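You operate a simulated robot arm through the tools that you are given. There is no shell and no other tool. Be economical: measure what you need, move in short steps, check, and stop when the job is done.

Carry out the task below with a simulated robot arm. There is one attempt and no reset: what you move stays moved.

TASK
Put the tea sachet from the dining table top and the jar labelled "rice" from the dining table top on the wooden tray.

It is judged by the outcome, as a careful person would: the job done as asked, and still so three seconds after it is handed in. It fails if anything else is knocked over, pushed out of place, dropped, spilled or broken.

THE ROBOT
A 7-joint arm with a two-finger parallel gripper, fixed in place. Base frame: the origin is at the foot of the arm, x ahead of it, y to its left, z up; the work surface is at about z = 0. Lengths are in m, angles in degrees, forces in N, time in s.
With the tool pointing down near the work surface it reaches from about 0.22 to 0.58 m from the base axis. Its first joint turns from -66.0 to 66.0 degrees. Payload 2.5 kg.
Tool frame: the origin (TCP) lies between the finger pads and is the grasp point; the fingertips stand 0.023 m ahead of it; z points along the fingers, y is the line along which they close. The gripper opens to 0.094 m. The fingers are 0.038 m wide and 0.01 m thick; the gripper's body (0.054 by 0.096 m) begins 0.039 m behind the TCP.
Orientation is that of the tool frame in the base frame, as [roll, pitch, yaw] about the fixed x, y, z axes, in that order (R = Rz(yaw) Ry(pitch) Rx(roll)). With the fingers straight down and closing along the base's y, the tool's x points along the base's -x, its y along +y and its z along -z.

THE INTERFACE
- The arm moves only by the tool apply_moves. Its argument "motion" is a list of rows, each an object (a shift or turn left out is 0, a gripper value left out holds the last) with "travel": the shift along the tool's x, y, z in m, a list of three; "turn": the turn, a rotation vector about the tool's x, y, z in degrees, a list of three; "claw": the gripper command, from -1 (fully open) to 1 (shut), values between in proportion. In form: [{"travel": [dx, dy, dz], "turn": [rx, ry, rz], "claw": claw}, ...]. A call has 1 to 10 rows; each row is the pose to reach, as a shift and turn from the pose commanded when the call began, along the tool's axes at that moment. A row lasts 0.2 s, in which the tool goes at most 0.05 m and 8.6 degrees; a call with a longer step from one row to the next is refused whole, and so is a gripper value outside its range. A pose out of reach is approached as far as the arm can. The call stops where the force on the tool passes 40 N (or 10 N more than at its start, if that is more) or the arm is blocked; 0.2 s more then pass. The fingers move at their own pace (about 0.108 m/s each) and stop on an object; they squeeze with about 42 N. The grip force told is the motor's: it shows also when the fingers shut on nothing. Time passes only in rows, and 0.2 s behind the last, so rows that repeat a pose let the fingers close. It gives the time, the measured TCP pose, the force on the tool (base axes), the opening and the grip force at its end, in the units of the frame above (readings bear some noise).
- Cameras (640 x 400 px; columns grow to the right, rows downward): "scene" is fixed at [0.1021, -0.3927, 0.5593]; the picture's right is [0.94, -0.34, 0.00], its down [-0.15, -0.41, -0.90] and it looks along [0.31, 0.84, -0.44] (base axes); focal length 374 px, centre (320, 200). "wrist" rides on the gripper at [-0.039, 0, -0.044] in the tool frame; the picture's right is [0.00, -1.00, 0.00], its down [0.97, 0.00, -0.24] and it looks along [0.24, 0.00, 0.97] (tool axes); focal length 218 px, centre (320, 200).
- camera(camera): a new picture of that camera. No time passes.
- probe_pixels(camera, pixels): for up to 12 pixels [column, row] of the newest picture of that camera ("zoom" is the newest enlarged one), the place [x, y, z] in the base frame of the surface seen there, good to about 0.003 m. No time passes.
- zoom(camera, box): a new picture of the part [left, top, right, bottom] of that camera's present view, enlarged. No time passes.
- close_job(): hands the job in; it is judged then, once.

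Work in short steps. Measure before you move; look again where a grasp or a placing could have gone wrong, and mend it. You have 60 turns and 30 pictures in all, the two below and enlarged ones among them. Open the gripper and draw the arm clear of the work before you hand the job in, unless the task says otherwise; then end with one line.

The tools are called after "Emit:" by a JSON object that holds its "api" and its "payload". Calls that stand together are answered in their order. apply_moves: Moves the arm, as the interface text tells. Its arguments: {"type":"object","properties":{"motion":{"type":"array"}},"required":["motion"]} The other tools are called the same way: camera (camera) takes a picture; probe_pixels (camera, pixels) gives the place of the surface under pixels of a picture; zoom (camera, box) takes an enlarged picture of a part of a camera's view; close_job () hands the job in.

At the start:

```text
time_s: 0.0
tool_pos: [0.2477, 0.2525, 0.3194]
orientation: [180.0, -0.1, 180.0]
contact_force: [-0.2, -0.9, -0.5]
gripper_width: 0.0938
finger_force: 0.0
```

scene: 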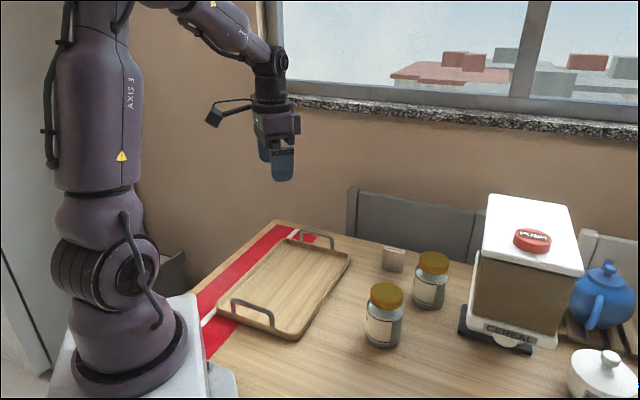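
wrist: 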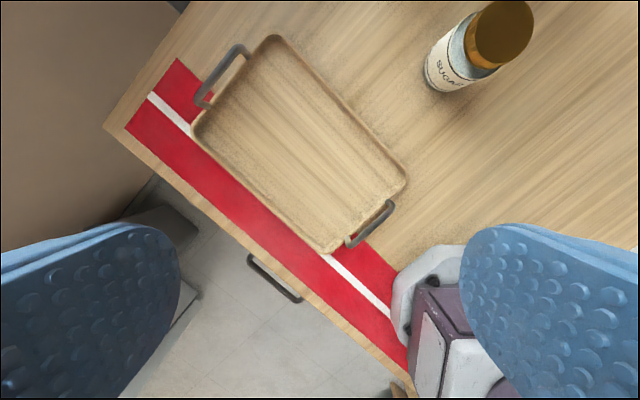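

The scene shows two jars at about (384,315) and (431,280), and a sachet-like block at (394,259). I'll zoom in to read the labels and probe the positions.

Emit:
{"api": "zoom", "payload": {"camera": "scene", "box": [340, 220, 480, 360]}}

Emit:
{"api": "probe_pixels", "payload": {"camera": "scene", "pixels": [[393, 250], [393, 262], [385, 291], [380, 330], [433, 259], [429, 293], [236, 300], [262, 332], [290, 237], [349, 258], [290, 285], [532, 240]]}}

```text
2.86 times, centred on (410, 290) of scene
```

zoom: 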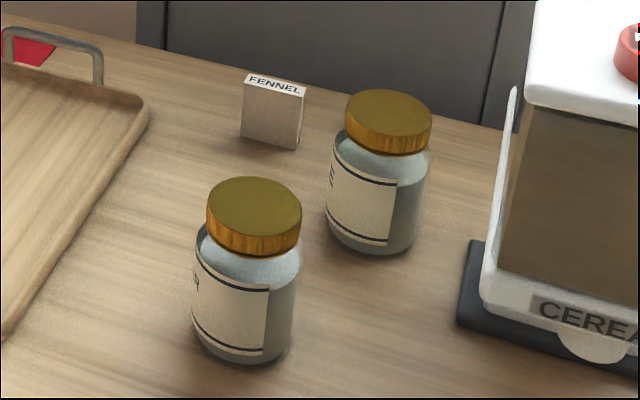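

```text
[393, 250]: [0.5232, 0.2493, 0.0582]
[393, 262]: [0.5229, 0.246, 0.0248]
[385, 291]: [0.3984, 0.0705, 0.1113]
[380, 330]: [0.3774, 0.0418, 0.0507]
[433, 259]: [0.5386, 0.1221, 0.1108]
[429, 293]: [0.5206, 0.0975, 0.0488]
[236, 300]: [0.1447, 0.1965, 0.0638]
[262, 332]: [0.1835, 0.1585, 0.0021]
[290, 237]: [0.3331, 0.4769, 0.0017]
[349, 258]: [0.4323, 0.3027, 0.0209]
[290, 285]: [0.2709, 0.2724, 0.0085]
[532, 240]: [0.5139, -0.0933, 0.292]
```

The front jar's label ends in "R" and reads "SUGA…" in the wrist view. The rear jar's ends in "E", so it is probably the rice, and the small "FENNEL" packet is the sachet. I'll probe the edges of both, and the tray corners from the wrist.

Emit:
{"api": "probe_pixels", "payload": {"camera": "zoom", "pixels": [[246, 82], [302, 93], [250, 76], [304, 87], [244, 138], [297, 146], [347, 115], [429, 130], [390, 95], [390, 125], [330, 225], [412, 245]]}}

Emit:
{"api": "probe_pixels", "payload": {"camera": "wrist", "pixels": [[194, 122], [275, 38], [405, 185], [328, 250], [300, 145], [240, 48], [390, 207], [210, 125], [275, 55], [390, 180], [325, 235], [205, 100]]}}

```text
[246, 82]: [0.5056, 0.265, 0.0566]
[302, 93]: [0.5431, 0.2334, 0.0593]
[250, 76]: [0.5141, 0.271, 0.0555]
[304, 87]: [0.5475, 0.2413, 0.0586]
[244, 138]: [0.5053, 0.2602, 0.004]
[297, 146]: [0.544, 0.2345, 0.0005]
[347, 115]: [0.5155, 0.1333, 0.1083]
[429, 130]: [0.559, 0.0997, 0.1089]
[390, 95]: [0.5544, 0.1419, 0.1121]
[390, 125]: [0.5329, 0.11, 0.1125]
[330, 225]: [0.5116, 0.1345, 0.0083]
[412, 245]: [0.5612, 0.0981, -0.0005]
```

```text
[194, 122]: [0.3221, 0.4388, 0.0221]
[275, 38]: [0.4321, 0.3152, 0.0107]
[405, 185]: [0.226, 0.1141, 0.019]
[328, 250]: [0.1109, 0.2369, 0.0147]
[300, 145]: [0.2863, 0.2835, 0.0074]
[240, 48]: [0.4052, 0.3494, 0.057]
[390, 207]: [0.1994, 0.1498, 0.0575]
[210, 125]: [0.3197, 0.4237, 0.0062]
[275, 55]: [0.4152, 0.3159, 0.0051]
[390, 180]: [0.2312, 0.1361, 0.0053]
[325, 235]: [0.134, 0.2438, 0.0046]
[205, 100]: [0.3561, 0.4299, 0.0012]
```

Tray corners are about (0.32,0.44), (0.43,0.31), (0.23,0.11) and (0.11,0.24), with the floor at z≈0.006. The sachet top is centred near (0.527,0.252), and its thin direction is at about 50°. I'll move toward it, turn 40° and look.

Emit:
{"api": "apply_moves", "payload": {"motion": [{"travel": [-0.04, 0, 0.014], "turn": [0, 0, 8]}, {"travel": [-0.08, 0, 0.028], "turn": [0, 0, 16]}, {"travel": [-0.12, 0, 0.042], "turn": [0, 0, 24]}, {"travel": [-0.16, 0, 0.056], "turn": [0, 0, 32]}, {"travel": [-0.2, 0, 0.07], "turn": [0, 0, 40]}, {"travel": [-0.2, 0, 0.07], "turn": [0, 0, 40]}]}}

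Emit:
{"api": "camera", "payload": {"camera": "wrist"}}

```text
time_s: 1.4
tool_pos: [0.4476, 0.2514, 0.2503]
orientation: [-180.0, 0.1, 139.9]
contact_force: [0.6, -0.1, -0.5]
gripper_width: 0.0942
finger_force: 0.0
```

```text
26 pictures are left
```

wrist: 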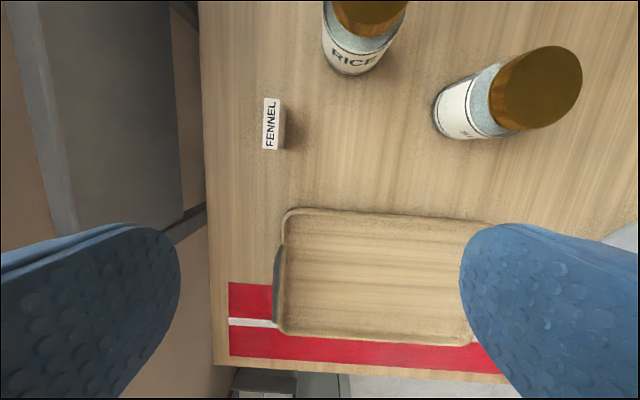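

The rear jar reads RICE, and the sachet at (270,123) is aligned with the gripper. I'll probe its top precisely.

Emit:
{"api": "probe_pixels", "payload": {"camera": "wrist", "pixels": [[266, 101], [278, 101], [265, 146], [276, 146], [270, 123], [282, 130], [360, 10]]}}

```text
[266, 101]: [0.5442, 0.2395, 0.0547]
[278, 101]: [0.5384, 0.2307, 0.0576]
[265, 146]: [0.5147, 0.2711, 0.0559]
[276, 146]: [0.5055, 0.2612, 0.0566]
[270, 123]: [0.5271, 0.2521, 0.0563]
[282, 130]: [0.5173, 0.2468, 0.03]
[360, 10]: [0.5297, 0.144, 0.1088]
```

Sachet centre is (0.526,0.251). I'll move above it to z≈0.11 and check reach.

Emit:
{"api": "apply_moves", "payload": {"motion": [{"travel": [-0.02, 0.017, 0.035]}, {"travel": [-0.04, 0.034, 0.07]}, {"travel": [-0.0605, 0.05, 0.105]}, {"travel": [-0.0605, 0.05, 0.14]}, {"travel": [-0.0605, 0.05, 0.14]}]}}

```text
time_s: 2.6
tool_pos: [0.5265, 0.2522, 0.1093]
orientation: [-179.9, 0.0, 140.0]
contact_force: [0.1, 0.0, -0.7]
gripper_width: 0.094
finger_force: 0.0
```

The pose is reached. I'll descend to z≈0.038, close and hold.

Emit:
{"api": "apply_moves", "payload": {"motion": [{"travel": [0, 0, 0.035]}, {"travel": [0, 0, 0.07]}, {"travel": [0, 0, 0.07]}, {"travel": [0, 0, 0.07], "claw": 1}, {"travel": [0, 0, 0.07], "claw": 1}, {"travel": [0, 0, 0.07], "claw": 1}, {"travel": [0, 0, 0.07], "claw": 1}]}}

```text
time_s: 4.2
tool_pos: [0.5247, 0.2531, 0.0401]
orientation: [179.9, 0.0, 140.0]
contact_force: [-0.4, -0.2, -0.2]
gripper_width: 0.0147
finger_force: 42.2
```

The sachet is held (width 0.0147). I'll lift it and carry it over the tray's far part, about (0.325,0.325).

Emit:
{"api": "apply_moves", "payload": {"motion": [{"travel": [0, 0, -0.04], "claw": 1}, {"travel": [0, 0, -0.08], "claw": 1}, {"travel": [0.04, -0.0147, -0.08], "claw": 1}, {"travel": [0.08, -0.0293, -0.08], "claw": 1}, {"travel": [0.12, -0.044, -0.08], "claw": 1}, {"travel": [0.16, -0.0587, -0.08], "claw": 1}, {"travel": [0.1992, -0.0733, -0.08], "claw": 1}, {"travel": [0.1992, -0.0733, -0.05], "claw": 1}, {"travel": [0.1992, -0.0733, -0.05], "claw": 1}]}}

Emit:
{"api": "camera", "payload": {"camera": "scene"}}

```text
time_s: 6.2
tool_pos: [0.3258, 0.3224, 0.0892]
orientation: [-180.0, -0.1, 140.1]
contact_force: [0.7, 0.0, -0.2]
gripper_width: 0.0146
finger_force: 41.6
```

```text
25 pictures are left
```

scene: 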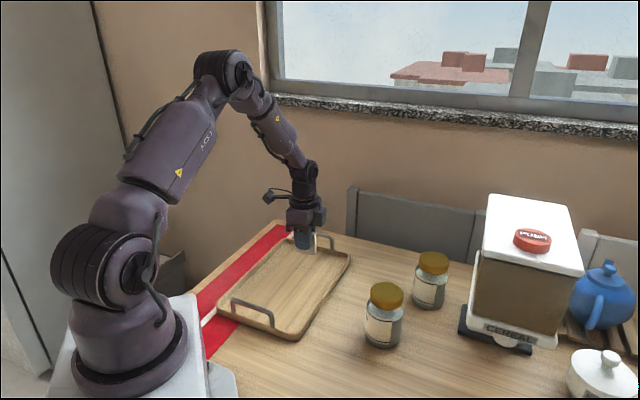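

The sachet is over the tray floor. I'll lower it to z≈0.048, then open and rise.

Emit:
{"api": "apply_moves", "payload": {"motion": [{"travel": [0, 0, 0.02], "claw": 1}, {"travel": [0, 0, 0.034], "claw": 1}, {"travel": [0, 0, 0.041], "claw": 1}, {"travel": [0, 0, 0.041], "claw": 1}]}}

Emit:
{"api": "zoom", "payload": {"camera": "scene", "box": [220, 180, 380, 300]}}

```text
time_s: 7.2
tool_pos: [0.3275, 0.3231, 0.0485]
orientation: [180.0, -0.1, 140.1]
contact_force: [-0.4, 0.1, -0.6]
gripper_width: 0.0146
finger_force: 42.1
```

```text
3.33 times, centred on (300, 240) of scene
```

zoom: 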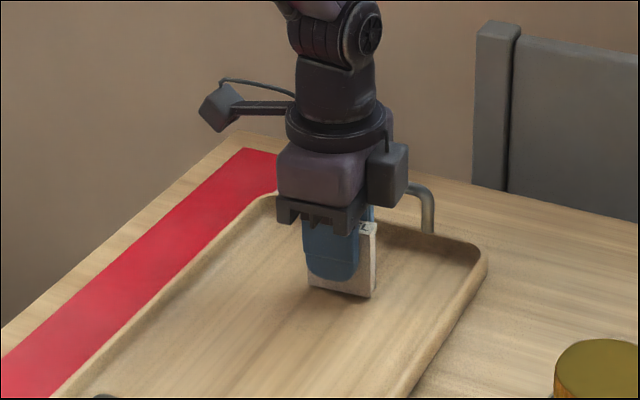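

It is about at the floor. I'll lower it 2 mm more, open partly to stay clear of the handle, and rise.

Emit:
{"api": "apply_moves", "payload": {"motion": [{"travel": [0, 0, 0.002], "claw": 1}, {"travel": [0, 0, 0.002], "claw": 1}, {"travel": [0, 0, 0.002], "claw": -0.3}, {"travel": [0, 0, 0.002], "claw": -0.3}, {"travel": [0, 0, 0.002], "claw": -0.3}, {"travel": [0, 0, -0.03], "claw": -0.3}, {"travel": [0, 0, -0.07], "claw": -0.3}, {"travel": [0, 0, -0.11], "claw": -1}, {"travel": [0, 0, -0.15], "claw": -1}]}}

Emit:
{"api": "camera", "payload": {"camera": "wrist"}}

```text
time_s: 9.2
tool_pos: [0.3271, 0.3237, 0.198]
orientation: [180.0, 0.0, 140.1]
contact_force: [0.5, 0.2, -0.6]
gripper_width: 0.0938
finger_force: 0.0
```

```text
23 pictures are left
```

wrist: 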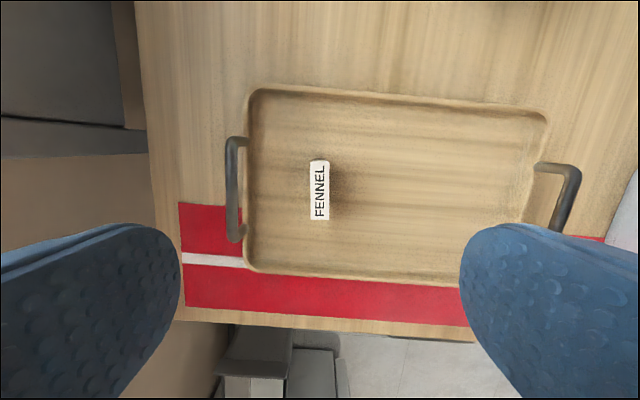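

The sachet stands on the tray. Next I'll measure the dispenser's clearance from the rice jar, using the scene view.

Emit:
{"api": "probe_pixels", "payload": {"camera": "scene", "pixels": [[459, 337], [466, 303], [470, 290], [480, 255], [485, 240], [488, 198], [475, 320], [500, 300], [421, 262], [447, 268], [414, 290], [442, 302]]}}

```text
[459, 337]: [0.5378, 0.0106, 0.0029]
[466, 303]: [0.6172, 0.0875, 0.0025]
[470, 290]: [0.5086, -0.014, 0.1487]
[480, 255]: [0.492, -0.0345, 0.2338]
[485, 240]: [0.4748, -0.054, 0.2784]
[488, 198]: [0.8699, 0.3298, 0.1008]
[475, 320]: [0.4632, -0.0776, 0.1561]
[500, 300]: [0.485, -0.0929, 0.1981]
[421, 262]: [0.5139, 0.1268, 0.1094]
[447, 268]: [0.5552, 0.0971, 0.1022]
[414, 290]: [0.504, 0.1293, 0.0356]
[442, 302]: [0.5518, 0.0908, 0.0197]
```

The dispenser's left face lies on the line x−y≈0.527, about 0.077 m from the jar axis at (0.541,0.123). I'll turn to yaw 220 so the wrist camera points away from it, staying high, and look at the jar.

Emit:
{"api": "apply_moves", "payload": {"motion": [{"travel": [-0.0242, -0.005, -0.022], "turn": [0, 0, -8]}, {"travel": [-0.0484, -0.01, -0.022], "turn": [0, 0, -16]}, {"travel": [-0.0726, -0.015, -0.022], "turn": [0, 0, -24]}, {"travel": [-0.0968, -0.02, -0.022], "turn": [0, 0, -32]}, {"travel": [-0.121, -0.025, -0.022], "turn": [0, 0, -40]}, {"travel": [-0.1452, -0.03, -0.022], "turn": [0, 0, -48]}, {"travel": [-0.1694, -0.035, -0.022], "turn": [0, 0, -56]}, {"travel": [-0.1936, -0.04, -0.022], "turn": [0, 0, -64]}, {"travel": [-0.2178, -0.045, -0.022], "turn": [0, 0, -72]}, {"travel": [-0.2419, -0.0502, -0.022], "turn": [0, 0, -80]}]}}

Emit:
{"api": "camera", "payload": {"camera": "wrist"}}

```text
time_s: 11.4
tool_pos: [0.4799, 0.1305, 0.22]
orientation: [179.9, 0.0, -139.9]
contact_force: [-0.1, 0.6, 0.8]
gripper_width: 0.0941
finger_force: 0.0
```

```text
22 pictures are left
```

wrist: 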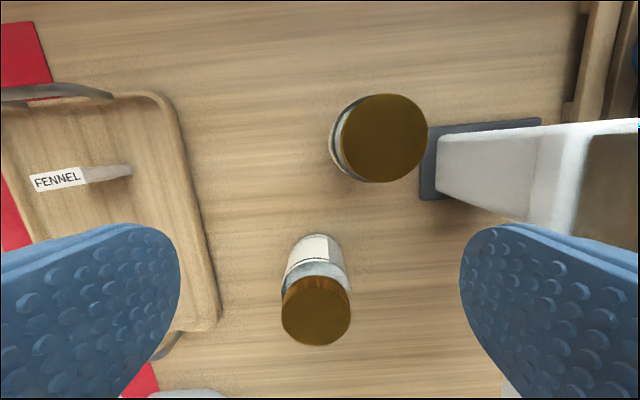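

I can see the rice cap centred near (384,138). I'll probe its edges and the dispenser's nearest edges.

Emit:
{"api": "probe_pixels", "payload": {"camera": "wrist", "pixels": [[384, 138], [384, 97], [384, 178], [345, 138], [424, 138], [334, 140], [422, 190], [425, 140], [440, 150], [442, 175], [530, 215], [430, 135]]}}

```text
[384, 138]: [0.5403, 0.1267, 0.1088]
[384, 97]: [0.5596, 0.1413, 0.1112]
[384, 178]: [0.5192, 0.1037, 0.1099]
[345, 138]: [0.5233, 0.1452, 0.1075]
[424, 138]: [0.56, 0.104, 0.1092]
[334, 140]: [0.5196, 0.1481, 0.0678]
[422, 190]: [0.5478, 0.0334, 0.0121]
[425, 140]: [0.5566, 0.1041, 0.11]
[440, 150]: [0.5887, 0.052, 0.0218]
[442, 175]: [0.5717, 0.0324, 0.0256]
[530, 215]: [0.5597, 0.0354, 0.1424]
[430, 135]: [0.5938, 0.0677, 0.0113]
```

Cap centre is about (0.5405,0.1235), with diameter ≈0.056. I'll position above it at z≈0.15.

Emit:
{"api": "apply_moves", "payload": {"motion": [{"travel": [-0.021, -0.022, 0], "claw": -0.85}, {"travel": [-0.0419, -0.0443, 0], "claw": -0.85}, {"travel": [-0.0419, -0.0443, 0.035], "claw": -0.85}, {"travel": [-0.0419, -0.0443, 0.068], "claw": -0.85}, {"travel": [-0.0419, -0.0443, 0.068], "claw": -0.85}]}}

Emit:
{"api": "camera", "payload": {"camera": "wrist"}}

Emit:
{"api": "camera", "payload": {"camera": "scene"}}

```text
time_s: 12.6
tool_pos: [0.5398, 0.1234, 0.1518]
orientation: [-180.0, 0.0, -140.1]
contact_force: [0.7, 1.0, 0.1]
gripper_width: 0.0869
finger_force: 0.1
```

```text
21 pictures are left
```

wrist: 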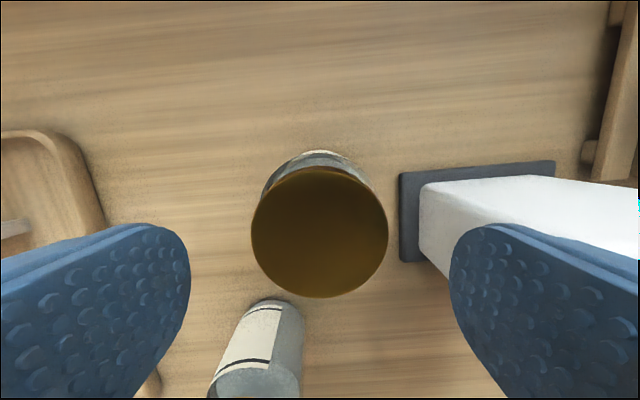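

```text
20 pictures are left
```

scene: 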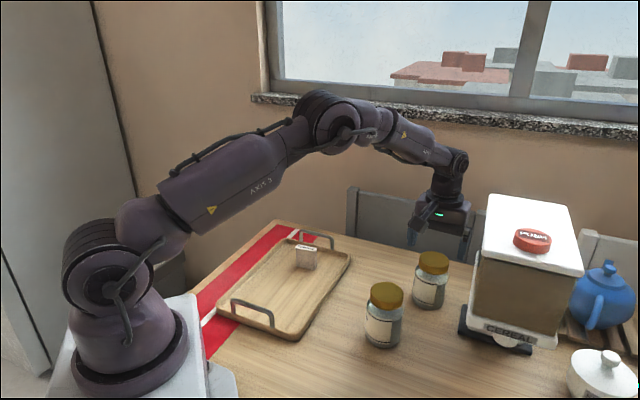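

The scene view of the gripper is unclear around (440,220). I'll zoom before descending.

Emit:
{"api": "zoom", "payload": {"camera": "scene", "box": [370, 170, 510, 320]}}

Emit:
{"api": "probe_pixels", "payload": {"camera": "scene", "pixels": [[413, 240], [440, 215], [433, 257], [425, 218]]}}

Emit:
{"api": "probe_pixels", "payload": {"camera": "wrist", "pixels": [[253, 232], [387, 232], [320, 170], [320, 296], [320, 232], [165, 240], [470, 240]]}}

```text
2.67 times, centred on (440, 245) of scene
```

zoom: 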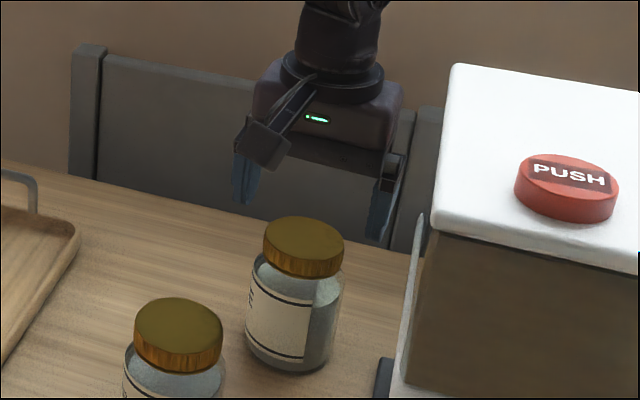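

```text
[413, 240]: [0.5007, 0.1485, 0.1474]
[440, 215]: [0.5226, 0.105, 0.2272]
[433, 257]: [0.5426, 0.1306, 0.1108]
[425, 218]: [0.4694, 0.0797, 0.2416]
```

```text
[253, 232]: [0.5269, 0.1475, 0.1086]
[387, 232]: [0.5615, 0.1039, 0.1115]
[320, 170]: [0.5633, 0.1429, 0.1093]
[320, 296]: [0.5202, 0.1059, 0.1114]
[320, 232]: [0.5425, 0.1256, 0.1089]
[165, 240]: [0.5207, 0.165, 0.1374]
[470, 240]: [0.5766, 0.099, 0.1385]
```

The cap is centred between the fingers (centre 0.5425,0.1253) and the right finger clears the dispenser. I'll descend to z≈0.085 and close.

Emit:
{"api": "apply_moves", "payload": {"motion": [{"travel": [-0.003, 0, 0.025], "claw": -0.85}, {"travel": [-0.003, 0, 0.05], "claw": -0.85}, {"travel": [-0.003, 0, 0.067], "claw": -0.85}, {"travel": [-0.003, 0, 0.067], "claw": -0.85}, {"travel": [-0.003, 0, 0.067], "claw": 1}, {"travel": [-0.003, 0, 0.067], "claw": 1}, {"travel": [-0.003, 0, 0.067], "claw": 1}]}}

```text
time_s: 14.2
tool_pos: [0.5435, 0.1243, 0.0852]
orientation: [179.9, 0.0, -140.0]
contact_force: [2.3, -1.4, 0.6]
gripper_width: 0.0661
finger_force: 41.9
```

Gripped at 0.066 width. I'll lift gently and check.

Emit:
{"api": "apply_moves", "payload": {"motion": [{"travel": [0, 0, -0.02], "claw": 1}, {"travel": [0, 0, -0.04], "claw": 1}, {"travel": [0, 0, -0.07], "claw": 1}, {"travel": [0, 0, -0.1], "claw": 1}, {"travel": [0, 0, -0.1], "claw": 1}]}}

Emit:
{"api": "zoom", "payload": {"camera": "scene", "box": [340, 120, 520, 320]}}

```text
time_s: 15.4
tool_pos: [0.5422, 0.1259, 0.1861]
orientation: [-180.0, 0.0, -140.1]
contact_force: [0.4, 0.1, -4.2]
gripper_width: 0.0657
finger_force: 41.5
```

```text
2.00 times, centred on (430, 220) of scene
```

zoom: 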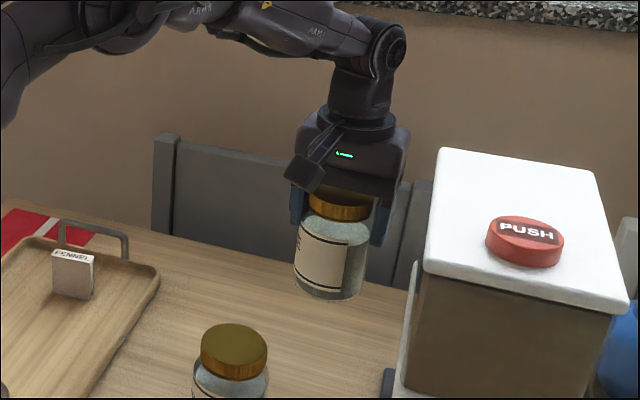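

The rice jar is securely held. I'll carry it to above the tray at (0.245,0.248), passing between the sugar jar and the sachet.

Emit:
{"api": "apply_moves", "payload": {"motion": [{"travel": [0.0186, 0.0356, -0.015], "claw": 1}, {"travel": [0.0373, 0.0711, -0.015], "claw": 1}, {"travel": [0.0559, 0.1067, -0.015], "claw": 1}, {"travel": [0.0746, 0.1423, -0.015], "claw": 1}, {"travel": [0.0932, 0.1778, -0.015], "claw": 1}, {"travel": [0.1118, 0.2134, -0.015], "claw": 1}, {"travel": [0.1305, 0.2489, -0.015], "claw": 1}, {"travel": [0.1491, 0.2845, -0.015], "claw": 1}, {"travel": [0.1491, 0.2845, 0.025], "claw": 1}, {"travel": [0.1491, 0.2845, 0.06], "claw": 1}]}}

Emit:
{"api": "camera", "payload": {"camera": "scene"}}

```text
time_s: 17.6
tool_pos: [0.2444, 0.2468, 0.1243]
orientation: [-180.0, 0.0, -139.9]
contact_force: [-0.2, 0.3, -5.6]
gripper_width: 0.0659
finger_force: 42.7
```

```text
17 pictures are left
```

scene: 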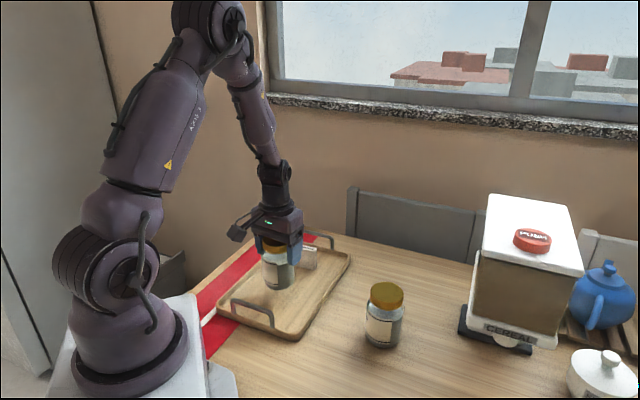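

The jar is over the tray with room around it. I'll lower it to z≈0.093.

Emit:
{"api": "apply_moves", "payload": {"motion": [{"travel": [0, 0, 0.015], "claw": 1}, {"travel": [0, 0, 0.025], "claw": 1}, {"travel": [0, 0, 0.03], "claw": 1}, {"travel": [0, 0, 0.0315], "claw": 1}, {"travel": [0, 0, 0.0315], "claw": 1}]}}

Emit:
{"api": "zoom", "payload": {"camera": "scene", "box": [210, 200, 370, 340]}}

```text
time_s: 18.8
tool_pos: [0.2465, 0.2469, 0.0941]
orientation: [180.0, 0.1, -139.9]
contact_force: [-1.3, 0.0, -4.7]
gripper_width: 0.0662
finger_force: 42.7
```

```text
2.86 times, centred on (290, 270) of scene
```

zoom: 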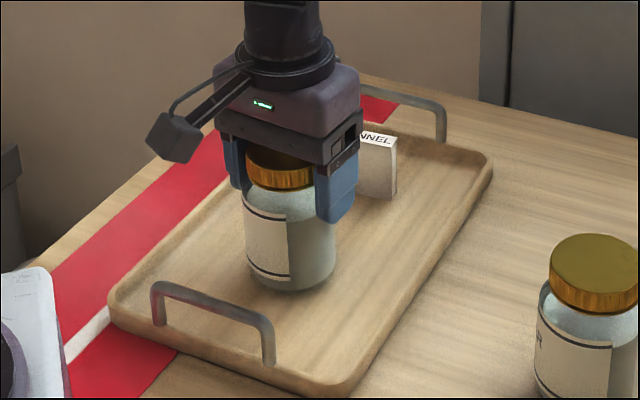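

The force still shows the jar's weight (−4.7 N), so it isn't resting yet. I'll lower it in 1 mm steps.

Emit:
{"api": "apply_moves", "payload": {"motion": [{"travel": [0, 0, 0.001], "claw": 1}, {"travel": [0, 0, 0.002], "claw": 1}, {"travel": [0, 0, 0.002], "claw": 1}]}}

```text
time_s: 19.6
tool_pos: [0.2458, 0.2466, 0.0909]
orientation: [179.9, 0.1, -140.0]
contact_force: [0.1, -1.0, -4.6]
gripper_width: 0.0658
finger_force: 42.1
```

Emit:
{"api": "apply_moves", "payload": {"motion": [{"travel": [0, 0, 0.001], "claw": 1}, {"travel": [0, 0, 0.002], "claw": 1}, {"travel": [0, 0, 0.002], "claw": 1}]}}

```text
time_s: 20.4
tool_pos: [0.2457, 0.2477, 0.0913]
orientation: [-180.0, 0.0, -140.0]
contact_force: [-5.4, -4.7, 23.3]
gripper_width: 0.0661
finger_force: 41.4
```

The force has jumped to +23 N, so the jar is on the tray floor. I'll ease back 1 mm, open, and rise straight up.

Emit:
{"api": "apply_moves", "payload": {"motion": [{"travel": [0, 0, -0.001], "claw": 1}, {"travel": [0, 0, -0.001], "claw": -0.85}, {"travel": [0, 0, -0.001], "claw": -0.85}, {"travel": [0, 0, -0.001], "claw": -0.85}, {"travel": [0, 0, -0.03], "claw": -0.85}, {"travel": [0, 0, -0.07], "claw": -0.85}, {"travel": [0, 0, -0.11], "claw": -0.85}, {"travel": [0, 0, -0.15], "claw": -1}, {"travel": [0, 0, -0.19], "claw": -1}]}}

Emit:
{"api": "camera", "payload": {"camera": "scene"}}

Emit:
{"api": "camera", "payload": {"camera": "wrist"}}

```text
time_s: 22.4
tool_pos: [0.2454, 0.2468, 0.2804]
orientation: [-180.0, -0.1, -140.0]
contact_force: [0.5, -0.5, 0.4]
gripper_width: 0.094
finger_force: 0.1
```

```text
15 pictures are left
```

scene: 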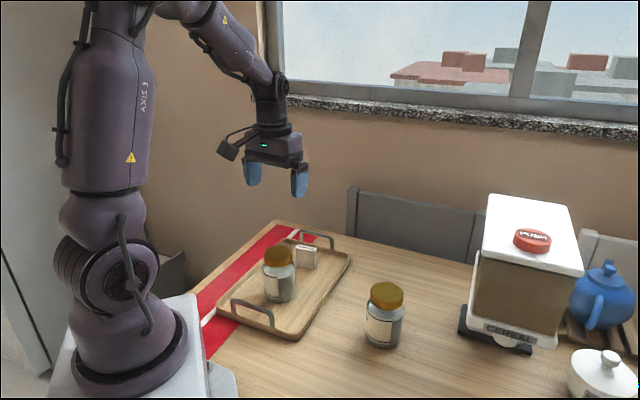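

```text
14 pictures are left
```

wrist: 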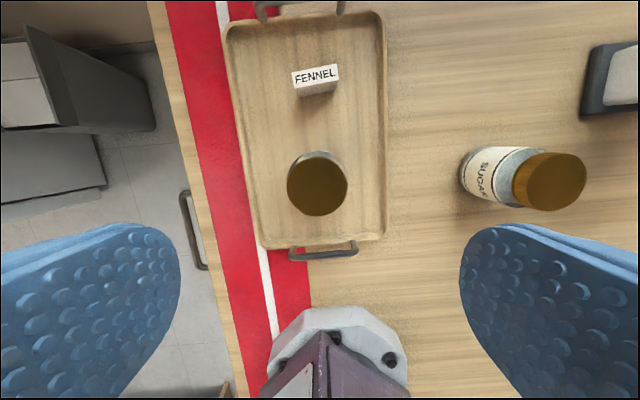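

Both items stand upright on the tray, everything else is where it was, and the arm is clear. I'm handing the job in.

Emit:
{"api": "close_job", "payload": {}}

```text
The job is handed in.
```

The fennel tea sachet and the rice jar are both standing on the wooden tray, and nothing else was moved.
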